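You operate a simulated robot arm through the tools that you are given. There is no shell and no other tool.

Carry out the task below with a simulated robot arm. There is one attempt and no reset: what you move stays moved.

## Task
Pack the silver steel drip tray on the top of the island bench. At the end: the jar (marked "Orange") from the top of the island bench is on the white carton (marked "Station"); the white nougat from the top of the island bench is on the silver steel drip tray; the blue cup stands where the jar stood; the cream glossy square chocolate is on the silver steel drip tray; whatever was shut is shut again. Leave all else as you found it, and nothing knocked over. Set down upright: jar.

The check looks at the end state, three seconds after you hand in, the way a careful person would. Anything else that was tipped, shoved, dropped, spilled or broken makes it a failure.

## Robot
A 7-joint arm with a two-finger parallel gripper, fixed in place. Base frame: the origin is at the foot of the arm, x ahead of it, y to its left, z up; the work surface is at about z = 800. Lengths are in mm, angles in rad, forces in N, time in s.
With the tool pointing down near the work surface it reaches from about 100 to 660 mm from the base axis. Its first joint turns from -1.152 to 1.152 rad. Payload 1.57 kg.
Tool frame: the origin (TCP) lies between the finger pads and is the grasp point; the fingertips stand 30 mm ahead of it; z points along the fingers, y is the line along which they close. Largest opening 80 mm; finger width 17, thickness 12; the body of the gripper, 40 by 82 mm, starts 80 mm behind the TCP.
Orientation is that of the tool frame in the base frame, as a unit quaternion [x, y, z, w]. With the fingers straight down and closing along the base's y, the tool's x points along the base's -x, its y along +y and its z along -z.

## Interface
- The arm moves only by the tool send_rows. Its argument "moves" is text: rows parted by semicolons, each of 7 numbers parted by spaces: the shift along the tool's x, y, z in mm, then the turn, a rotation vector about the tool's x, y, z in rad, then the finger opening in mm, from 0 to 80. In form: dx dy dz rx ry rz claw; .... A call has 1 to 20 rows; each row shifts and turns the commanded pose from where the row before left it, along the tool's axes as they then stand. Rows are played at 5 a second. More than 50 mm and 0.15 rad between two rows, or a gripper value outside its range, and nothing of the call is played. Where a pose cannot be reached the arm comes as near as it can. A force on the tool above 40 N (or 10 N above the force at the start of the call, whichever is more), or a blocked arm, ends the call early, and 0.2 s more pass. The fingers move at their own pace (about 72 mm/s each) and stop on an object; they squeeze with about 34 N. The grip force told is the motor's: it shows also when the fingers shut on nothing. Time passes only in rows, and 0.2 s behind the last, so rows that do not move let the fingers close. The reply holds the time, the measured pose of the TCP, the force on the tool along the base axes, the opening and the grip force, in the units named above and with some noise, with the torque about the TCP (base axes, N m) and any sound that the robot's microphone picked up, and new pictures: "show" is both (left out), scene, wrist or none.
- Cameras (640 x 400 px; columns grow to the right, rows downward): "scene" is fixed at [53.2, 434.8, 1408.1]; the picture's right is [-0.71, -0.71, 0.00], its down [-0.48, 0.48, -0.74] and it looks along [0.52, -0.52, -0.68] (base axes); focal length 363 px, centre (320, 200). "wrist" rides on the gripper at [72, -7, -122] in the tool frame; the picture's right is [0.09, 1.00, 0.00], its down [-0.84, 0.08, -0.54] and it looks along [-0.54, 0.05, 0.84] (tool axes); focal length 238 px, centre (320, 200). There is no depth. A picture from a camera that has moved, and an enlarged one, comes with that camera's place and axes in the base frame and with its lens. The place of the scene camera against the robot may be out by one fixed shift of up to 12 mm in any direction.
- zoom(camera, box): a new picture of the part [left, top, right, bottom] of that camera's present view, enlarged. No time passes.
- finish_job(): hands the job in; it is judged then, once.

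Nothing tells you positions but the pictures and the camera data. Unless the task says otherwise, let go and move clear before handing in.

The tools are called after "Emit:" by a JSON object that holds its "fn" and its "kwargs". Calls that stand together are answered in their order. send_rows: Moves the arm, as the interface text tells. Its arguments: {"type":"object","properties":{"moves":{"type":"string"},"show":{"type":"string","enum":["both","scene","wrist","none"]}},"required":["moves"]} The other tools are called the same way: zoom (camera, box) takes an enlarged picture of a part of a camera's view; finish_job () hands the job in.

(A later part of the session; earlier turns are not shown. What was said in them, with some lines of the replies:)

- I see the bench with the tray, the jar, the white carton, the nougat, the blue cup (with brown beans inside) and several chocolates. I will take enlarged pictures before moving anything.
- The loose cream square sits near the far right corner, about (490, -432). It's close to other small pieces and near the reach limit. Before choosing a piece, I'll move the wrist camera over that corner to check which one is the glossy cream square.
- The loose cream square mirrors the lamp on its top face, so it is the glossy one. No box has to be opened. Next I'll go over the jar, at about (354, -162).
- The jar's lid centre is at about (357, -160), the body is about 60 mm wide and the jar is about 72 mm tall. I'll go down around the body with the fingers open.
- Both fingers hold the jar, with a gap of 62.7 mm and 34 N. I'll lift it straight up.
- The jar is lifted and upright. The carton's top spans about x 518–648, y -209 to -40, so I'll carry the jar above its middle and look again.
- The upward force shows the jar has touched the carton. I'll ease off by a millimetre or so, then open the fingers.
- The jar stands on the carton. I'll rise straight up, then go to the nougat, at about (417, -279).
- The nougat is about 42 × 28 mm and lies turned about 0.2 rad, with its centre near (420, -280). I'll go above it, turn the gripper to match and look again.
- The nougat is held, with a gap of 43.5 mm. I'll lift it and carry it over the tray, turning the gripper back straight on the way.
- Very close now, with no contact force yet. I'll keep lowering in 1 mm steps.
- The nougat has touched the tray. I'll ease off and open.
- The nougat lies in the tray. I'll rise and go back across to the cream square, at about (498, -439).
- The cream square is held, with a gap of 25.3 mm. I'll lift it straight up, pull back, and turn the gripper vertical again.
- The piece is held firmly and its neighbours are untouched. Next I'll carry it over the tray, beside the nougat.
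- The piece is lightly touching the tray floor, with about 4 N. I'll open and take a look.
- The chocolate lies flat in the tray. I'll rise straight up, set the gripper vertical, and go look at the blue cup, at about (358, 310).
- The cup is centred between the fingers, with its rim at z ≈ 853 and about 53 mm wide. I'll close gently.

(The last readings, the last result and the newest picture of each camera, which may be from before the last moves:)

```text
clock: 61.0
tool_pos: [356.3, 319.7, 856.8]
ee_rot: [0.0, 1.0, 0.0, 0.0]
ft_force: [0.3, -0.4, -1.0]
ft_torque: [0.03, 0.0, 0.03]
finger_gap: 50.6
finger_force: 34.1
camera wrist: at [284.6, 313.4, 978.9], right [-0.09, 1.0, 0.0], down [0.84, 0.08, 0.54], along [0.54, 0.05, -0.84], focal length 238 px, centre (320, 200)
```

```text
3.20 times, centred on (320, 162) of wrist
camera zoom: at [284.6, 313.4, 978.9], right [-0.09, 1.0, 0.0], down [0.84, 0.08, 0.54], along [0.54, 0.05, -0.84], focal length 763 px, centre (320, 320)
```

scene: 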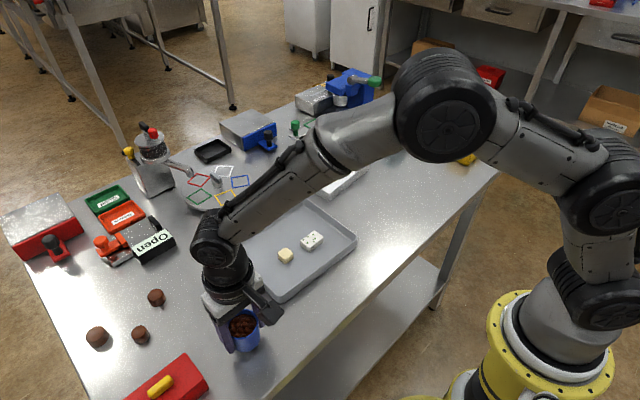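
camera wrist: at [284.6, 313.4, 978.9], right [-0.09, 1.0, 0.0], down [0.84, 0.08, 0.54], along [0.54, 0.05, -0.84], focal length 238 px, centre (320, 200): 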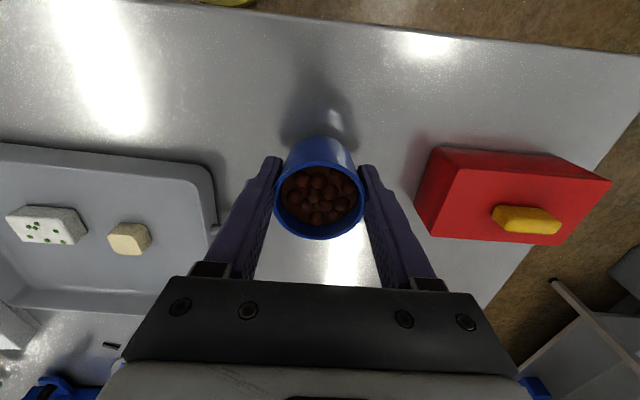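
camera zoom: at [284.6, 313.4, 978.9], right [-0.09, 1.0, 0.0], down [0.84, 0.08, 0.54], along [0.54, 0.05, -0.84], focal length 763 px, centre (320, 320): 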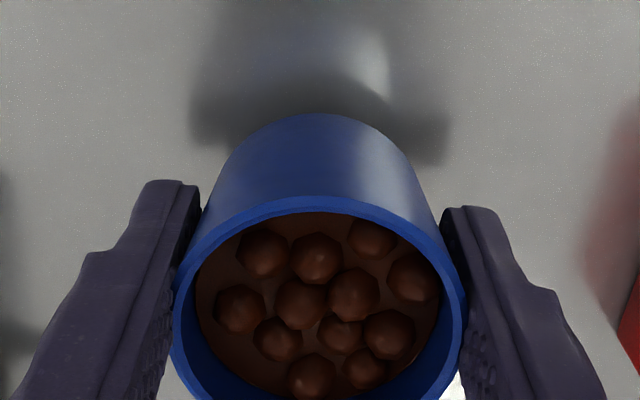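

The cup is held upright and its contents are undisturbed. I'll lift it clear of the tray's rim, then carry it slowly to where the jar stood.

Emit:
{"fn": "send_rows", "kwargs": {"moves": "0 0 -8 0 0 0 42; 0 0 -15 0 0 0 42; 0 0 -18 0 0 0 42; 0 0 -10 0 0 0 42; 0 0 -4 0 0 0 42; 0 0 0 0 0 0 42", "show": "wrist"}}

Emit:
{"fn": "send_rows", "kwargs": {"moves": "0 -10 0 0 0 0 42; 0 -18 0 0 0 0 42; 0 -26 0 0 0 0 42; 0 -28 0 0 0 0 42; 0 -28 0 0 0 0 42; 0 -28 0 0 0 0 42; 0 -28 0 0 0 0 42; 0 -28 0 0 0 0 42; 0 -28 0 0 0 0 42; 0 -28 0 0 0 0 42; 0 -28 0 0 0 0 42; 0 -28 0 0 0 0 42; 0 -28 0 0 0 0 42; 0 -28 0 0 0 0 42; 0 -28 0 0 0 0 42; 0 -28 0 0 0 0 42; -0.5 -26 0 0 0 0 42; -0.5 -18 0 0 0 0 42; -0.5 -10 0 0 0 0 42; 0 0 0 0 0 0 42", "show": "both"}}

```text
clock: 62.4
tool_pos: [357.0, 320.8, 912.3]
ee_rot: [0.0, 1.0, 0.0, 0.0]
ft_force: [0.7, 0.5, -2.1]
ft_torque: [-0.02, 0.01, 0.01]
finger_gap: 50.6
finger_force: 34.7
camera wrist: at [284.7, 313.9, 1033.8], right [-0.09, 1.0, 0.0], down [0.84, 0.08, 0.54], along [0.54, 0.05, -0.84], focal length 238 px, centre (320, 200)
```

wrist: 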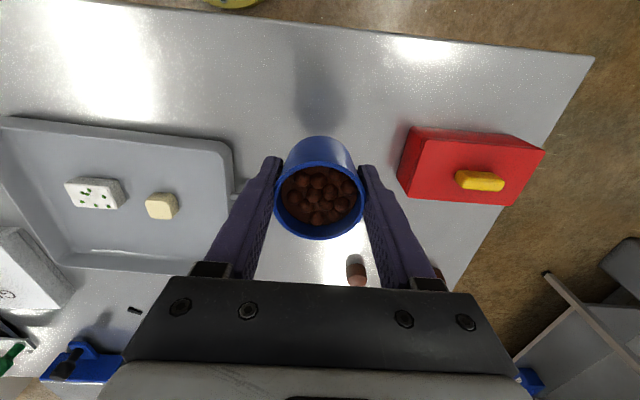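

```text
clock: 66.6
tool_pos: [358.4, -152.5, 912.5]
ee_rot: [0.0, 1.0, 0.0, 0.0]
ft_force: [-1.0, -0.2, -0.9]
ft_torque: [0.03, 0.0, -0.02]
finger_gap: 50.1
finger_force: 34.5
camera wrist: at [284.8, -158.5, 1034.3], right [-0.09, 1.0, 0.0], down [0.84, 0.08, 0.54], along [0.54, 0.05, -0.84], focal length 238 px, centre (320, 200)
```

scene: 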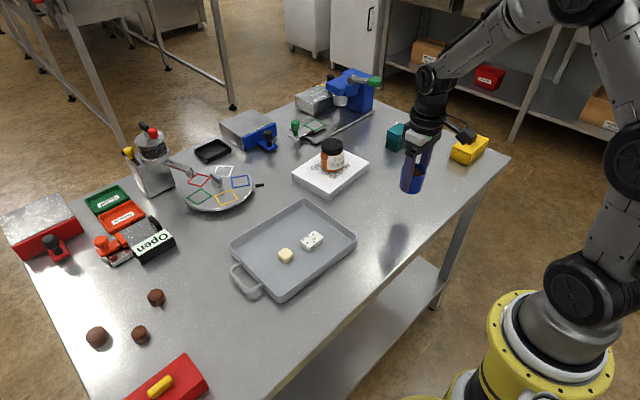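
wrist: 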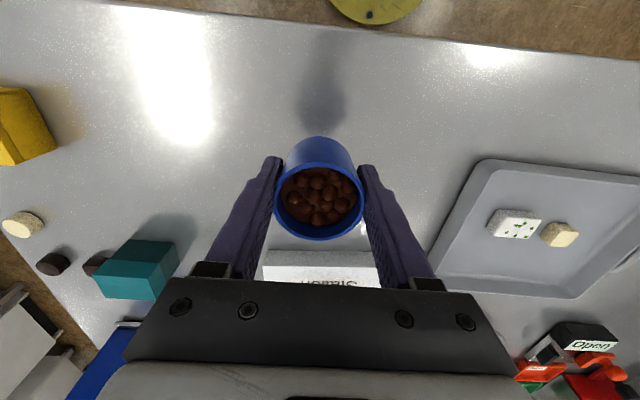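

The cup is nearly over the jar's old spot, (357, -160). I'll do the last few millimetres sideways, then lower it slowly.

Emit:
{"fn": "send_rows", "kwargs": {"moves": "0.5 -5 0 0 0 0 42; 0.5 -3 5 0 0 0 42; 0 0 12 0 0 0 42; 0 0 18 0 0 0 42; 0 0 16 0 0 0 42; 0 0 8 0 0 0 42; 0 0 4 0 0 0 42; 0 0 0 0 0 0 42", "show": "both"}}

Emit:
{"fn": "send_rows", "kwargs": {"moves": "0 0 1.5 0 0 0 42; 0 0 1.5 0 0 0 42; 0 0 0 0 0 0 42", "show": "none"}}

```text
clock: 68.4
tool_pos: [356.8, -159.5, 848.8]
ee_rot: [0.0, 1.0, 0.0, 0.0]
ft_force: [0.0, 0.2, 0.2]
ft_torque: [-0.02, -0.01, 0.01]
finger_gap: 49.9
finger_force: 34.3
camera wrist: at [284.3, -166.7, 970.6], right [-0.09, 1.0, 0.0], down [0.84, 0.08, 0.54], along [0.54, 0.05, -0.84], focal length 238 px, centre (320, 200)
```

scene: 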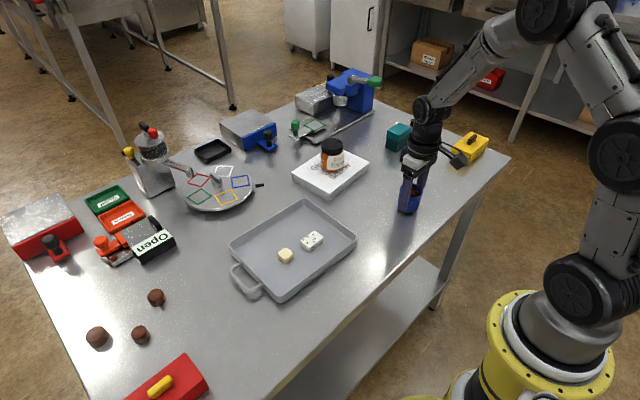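
wrist: 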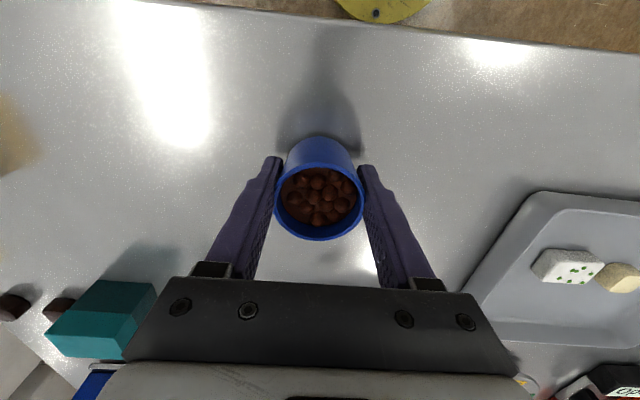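

```text
clock: 69.2
tool_pos: [357.1, -160.2, 846.8]
ee_rot: [0.0, 1.0, 0.0, 0.0]
ft_force: [-0.6, 0.2, -0.1]
ft_torque: [0.01, 0.01, 0.0]
finger_gap: 50.0
finger_force: 33.9
```

Emit:
{"fn": "send_rows", "kwargs": {"moves": "0 0 1 0 0 0 42; 0 0 1 0 0 0 42; 0 0 0 0 0 0 42", "show": "none"}}

Emit:
{"fn": "send_rows", "kwargs": {"moves": "0 0 1 0 0 0 42; 0 0 0 0 0 0 42", "show": "none"}}

Emit:
{"fn": "send_rows", "kwargs": {"moves": "0 0 0.7 0 0 0 42; 0 0 0 0 0 0 42", "show": "wrist"}}

```text
clock: 70.0
tool_pos: [355.6, -159.6, 843.7]
ee_rot: [0.0, 1.0, 0.0, -0.001]
ft_force: [-0.5, -0.3, -0.4]
ft_torque: [0.02, -0.04, 0.01]
finger_gap: 49.7
finger_force: 33.8
```

```text
clock: 70.6
tool_pos: [355.4, -160.2, 844.1]
ee_rot: [0.001, 1.0, 0.001, 0.0]
ft_force: [-0.3, -0.8, -0.9]
ft_torque: [0.0, 0.0, -0.01]
finger_gap: 49.8
finger_force: 34.1
```

```text
clock: 71.2
tool_pos: [355.8, -160.2, 842.5]
ee_rot: [-0.001, 1.0, 0.0, -0.001]
ft_force: [0.5, 0.3, -0.9]
ft_torque: [-0.01, 0.0, -0.01]
finger_gap: 49.7
finger_force: 34.4
camera wrist: at [284.2, -166.5, 964.0], right [-0.09, 1.0, 0.0], down [0.84, 0.08, 0.54], along [0.54, 0.05, -0.84], focal length 238 px, centre (320, 200)
```

wrist: 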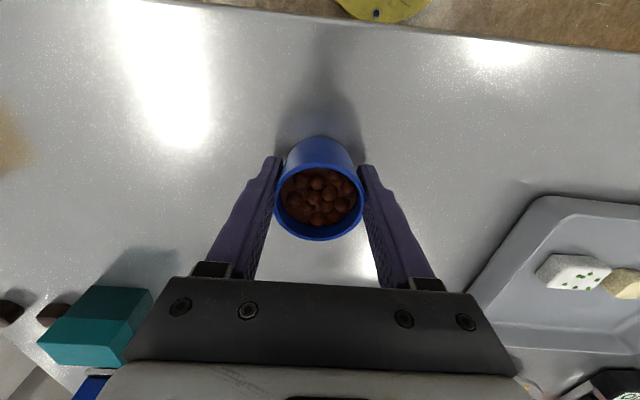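

Emit:
{"fn": "send_rows", "kwargs": {"moves": "0 0 0.7 0 0 0 42; 0 0 0 0 0 0 42", "show": "none"}}

Emit:
{"fn": "send_rows", "kwargs": {"moves": "0 0 0.7 0 0 0 42; 0 0 0 0 0 0 42", "show": "none"}}

Emit:
{"fn": "zoom", "kwargs": {"camera": "scene", "box": [370, 160, 450, 230]}}

```text
clock: 71.8
tool_pos: [356.9, -160.5, 843.9]
ee_rot: [0.0, 1.0, 0.0, 0.0]
ft_force: [-2.6, 0.7, 6.2]
ft_torque: [0.11, 0.1, 0.01]
finger_gap: 49.9
finger_force: 34.1
```

```text
clock: 72.4
tool_pos: [356.1, -160.4, 841.4]
ee_rot: [0.0, 1.0, 0.0, 0.001]
ft_force: [-2.7, 1.9, 12.1]
ft_torque: [0.1, 0.06, -0.03]
finger_gap: 49.7
finger_force: 34.1
```

```text
5.71 times, centred on (410, 195) of scene
camera zoom: at [53.0, 434.9, 1408.0], right [-0.71, -0.71, 0.0], down [-0.48, 0.48, -0.74], along [0.52, -0.52, -0.68], focal length 2075 px, centre (-194, 229)
```

zoom: 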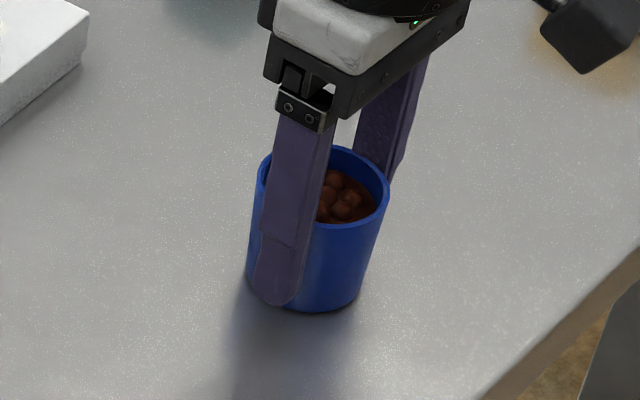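

The cup has touched the bench. I'll ease off and open the fingers.

Emit:
{"fn": "send_rows", "kwargs": {"moves": "0 0 -1 0 0 0 42; 0 0 0 0 0 0 42", "show": "none"}}

Emit:
{"fn": "send_rows", "kwargs": {"moves": "0 0 0 0 0 0 52; 0 0 0 0 0 0 58; 0 0 0 0 0 0 66; 0 0 0 0 0 0 74; 0 0 0 0 0 0 80; 0 0 0 0 0 0 80", "show": "both"}}

Emit:
{"fn": "zoom", "kwargs": {"camera": "scene", "box": [370, 160, 450, 230]}}

```text
clock: 73.0
tool_pos: [356.9, -159.7, 843.2]
ee_rot: [0.0, 1.0, 0.0, 0.0]
ft_force: [1.5, -1.2, 3.0]
ft_torque: [0.03, 0.0, -0.01]
finger_gap: 49.7
finger_force: 34.7
```

```text
clock: 74.4
tool_pos: [357.0, -161.1, 843.8]
ee_rot: [0.0, 1.0, 0.0, 0.0]
ft_force: [-0.1, 0.2, 0.1]
ft_torque: [0.01, 0.01, 0.01]
finger_gap: 80.0
finger_force: 0.1
camera wrist: at [284.4, -166.4, 964.0], right [-0.09, 1.0, 0.0], down [0.84, 0.08, 0.54], along [0.54, 0.05, -0.84], focal length 238 px, centre (320, 200)
```

scene: 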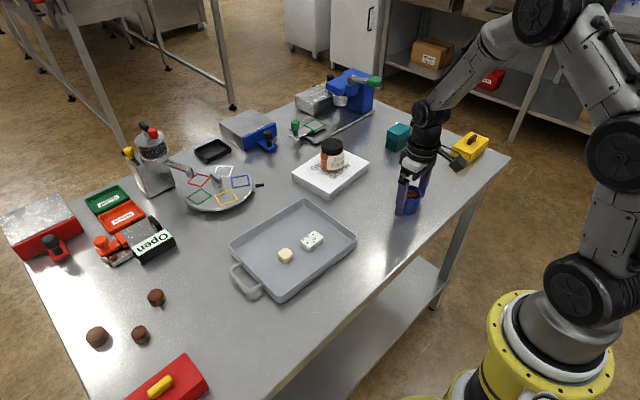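
wrist: 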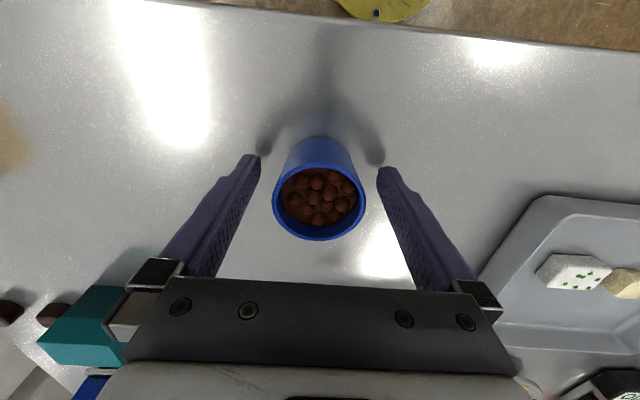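

```text
5.71 times, centred on (410, 195) of scene
camera zoom: at [53.2, 434.8, 1408.1], right [-0.71, -0.71, 0.0], down [-0.48, 0.48, -0.74], along [0.52, -0.52, -0.68], focal length 2075 px, centre (-194, 229)
```

zoom: 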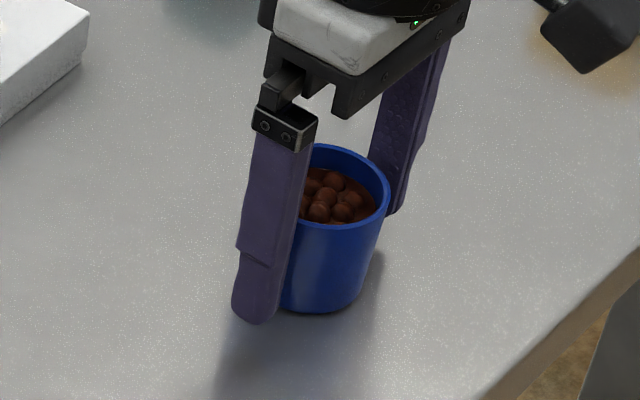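

The cup stands upright and the fingers are clear of it. I'll rise straight up and back off for a last look.

Emit:
{"fn": "send_rows", "kwargs": {"moves": "0 0 -15 0 0 0 80; 0 0 -35 0 0 0 80; 0 0 -45 0 0 0 80; 0 0 -45 0 0 0 80; 0 0 -45 0 0 0 80; -20 -27 -20 0 0 0 80; -20 -27 0 0 0 0 80; 0 0 0 0 0 0 80; 0 0 0 0 0 0 80", "show": "both"}}

Emit:
{"fn": "zoom", "kwargs": {"camera": "scene", "box": [280, 100, 520, 250]}}

Emit:
{"fn": "zoom", "kwargs": {"camera": "scene", "box": [200, 180, 380, 320]}}

Emit:
{"fn": "zoom", "kwargs": {"camera": "scene", "box": [0, 60, 320, 260]}}

Emit:
{"fn": "zoom", "kwargs": {"camera": "wrist", "box": [40, 0, 440, 250]}}

```text
clock: 76.4
tool_pos: [399.9, -214.7, 1047.7]
ee_rot: [0.0, 1.0, 0.0, 0.0]
ft_force: [-0.1, -0.3, 0.0]
ft_torque: [-0.04, -0.04, 0.0]
finger_gap: 80.3
finger_force: 0.1
camera wrist: at [327.8, -221.4, 1168.5], right [-0.09, 1.0, 0.0], down [0.84, 0.08, 0.54], along [0.54, 0.05, -0.84], focal length 238 px, centre (320, 200)
```

scene: 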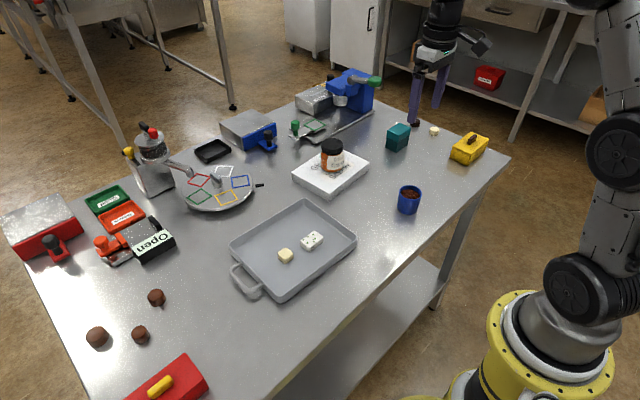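
wrist: 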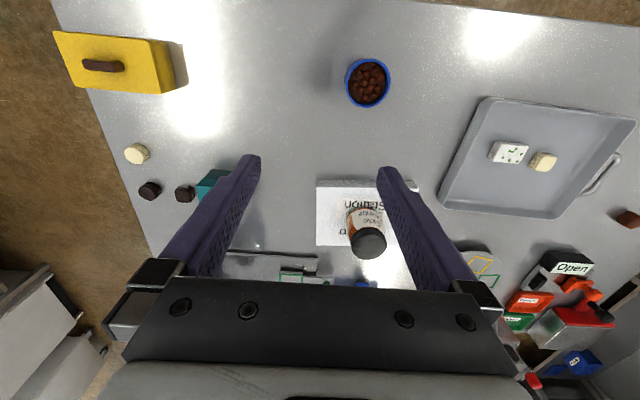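

```text
2.67 times, centred on (400, 175) of scene
camera zoom: at [53.2, 434.8, 1408.1], right [-0.71, -0.71, 0.0], down [-0.48, 0.48, -0.74], along [0.52, -0.52, -0.68], focal length 968 px, centre (107, 267)
```

zoom: 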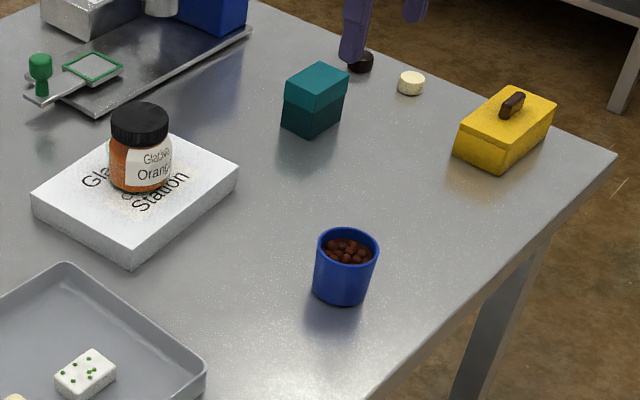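

```text
2.86 times, centred on (290, 250) of scene
camera zoom: at [53.2, 434.8, 1408.1], right [-0.71, -0.71, 0.0], down [-0.48, 0.48, -0.74], along [0.52, -0.52, -0.68], focal length 1038 px, centre (406, 57)
```

zoom: 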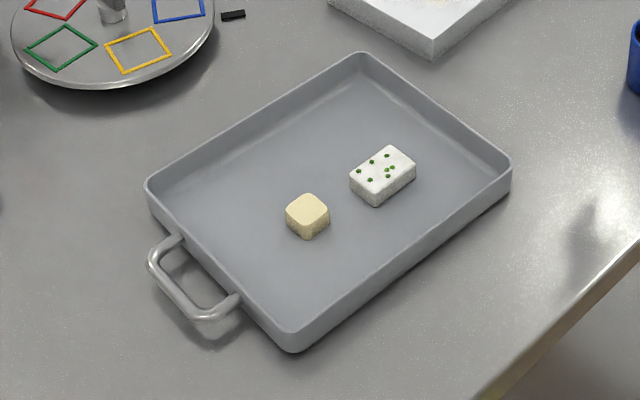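

```text
2.00 times, centred on (160, 160) of scene
camera zoom: at [53.2, 434.8, 1408.1], right [-0.71, -0.71, 0.0], down [-0.48, 0.48, -0.74], along [0.52, -0.52, -0.68], focal length 726 px, centre (640, 280)
```

zoom: 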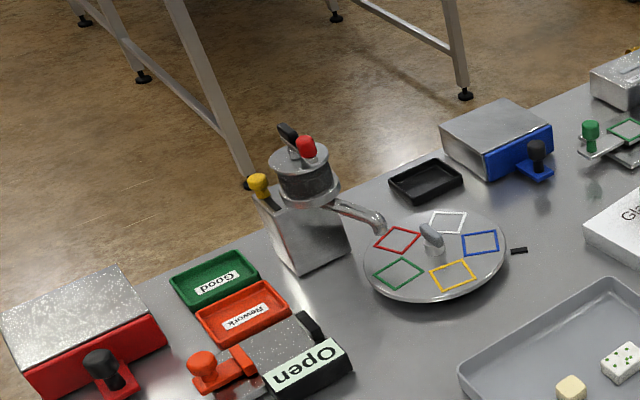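

```text
1.60 times, centred on (240, 125) of wrist
camera zoom: at [327.8, -221.4, 1168.5], right [-0.09, 1.0, 0.0], down [0.84, 0.08, 0.54], along [0.54, 0.05, -0.84], focal length 381 px, centre (448, 320)
```

zoom: 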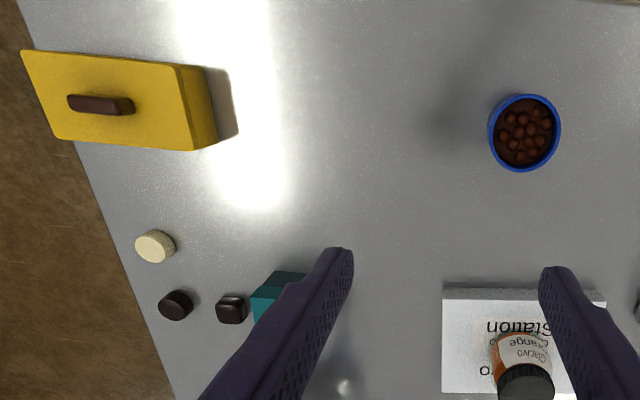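

The jar is upright on the carton, and the nougat and glossy cream square are in the tray. The filled cup stands on the jar's old spot. Nothing else looks moved, and no box was opened, so I'm handing in.

Emit:
{"fn": "finish_job", "kwargs": {}}

```text
The job is handed in.
```

The job is handed in, and in my last pictures all four items were where the task asks:

- **Jar ("Orange"):** upright in the middle of the white carton ("Station").
- **White nougat:** lying in the silver steel drip tray.
- **Cream glossy square chocolate:** lying flat in the tray beside the nougat. I used the loose cream square on the bench, because its top face mirrored the lamp.
- **Blue cup:** standing where the jar stood, to within a few millimetres, with its contents still inside.

I opened none of the boxes or drawers, so everything that was shut stayed shut. The carton and tray have not shifted in the pictures, and I saw nothing else moved or knocked over. The gripper was clear of everything when I handed in.
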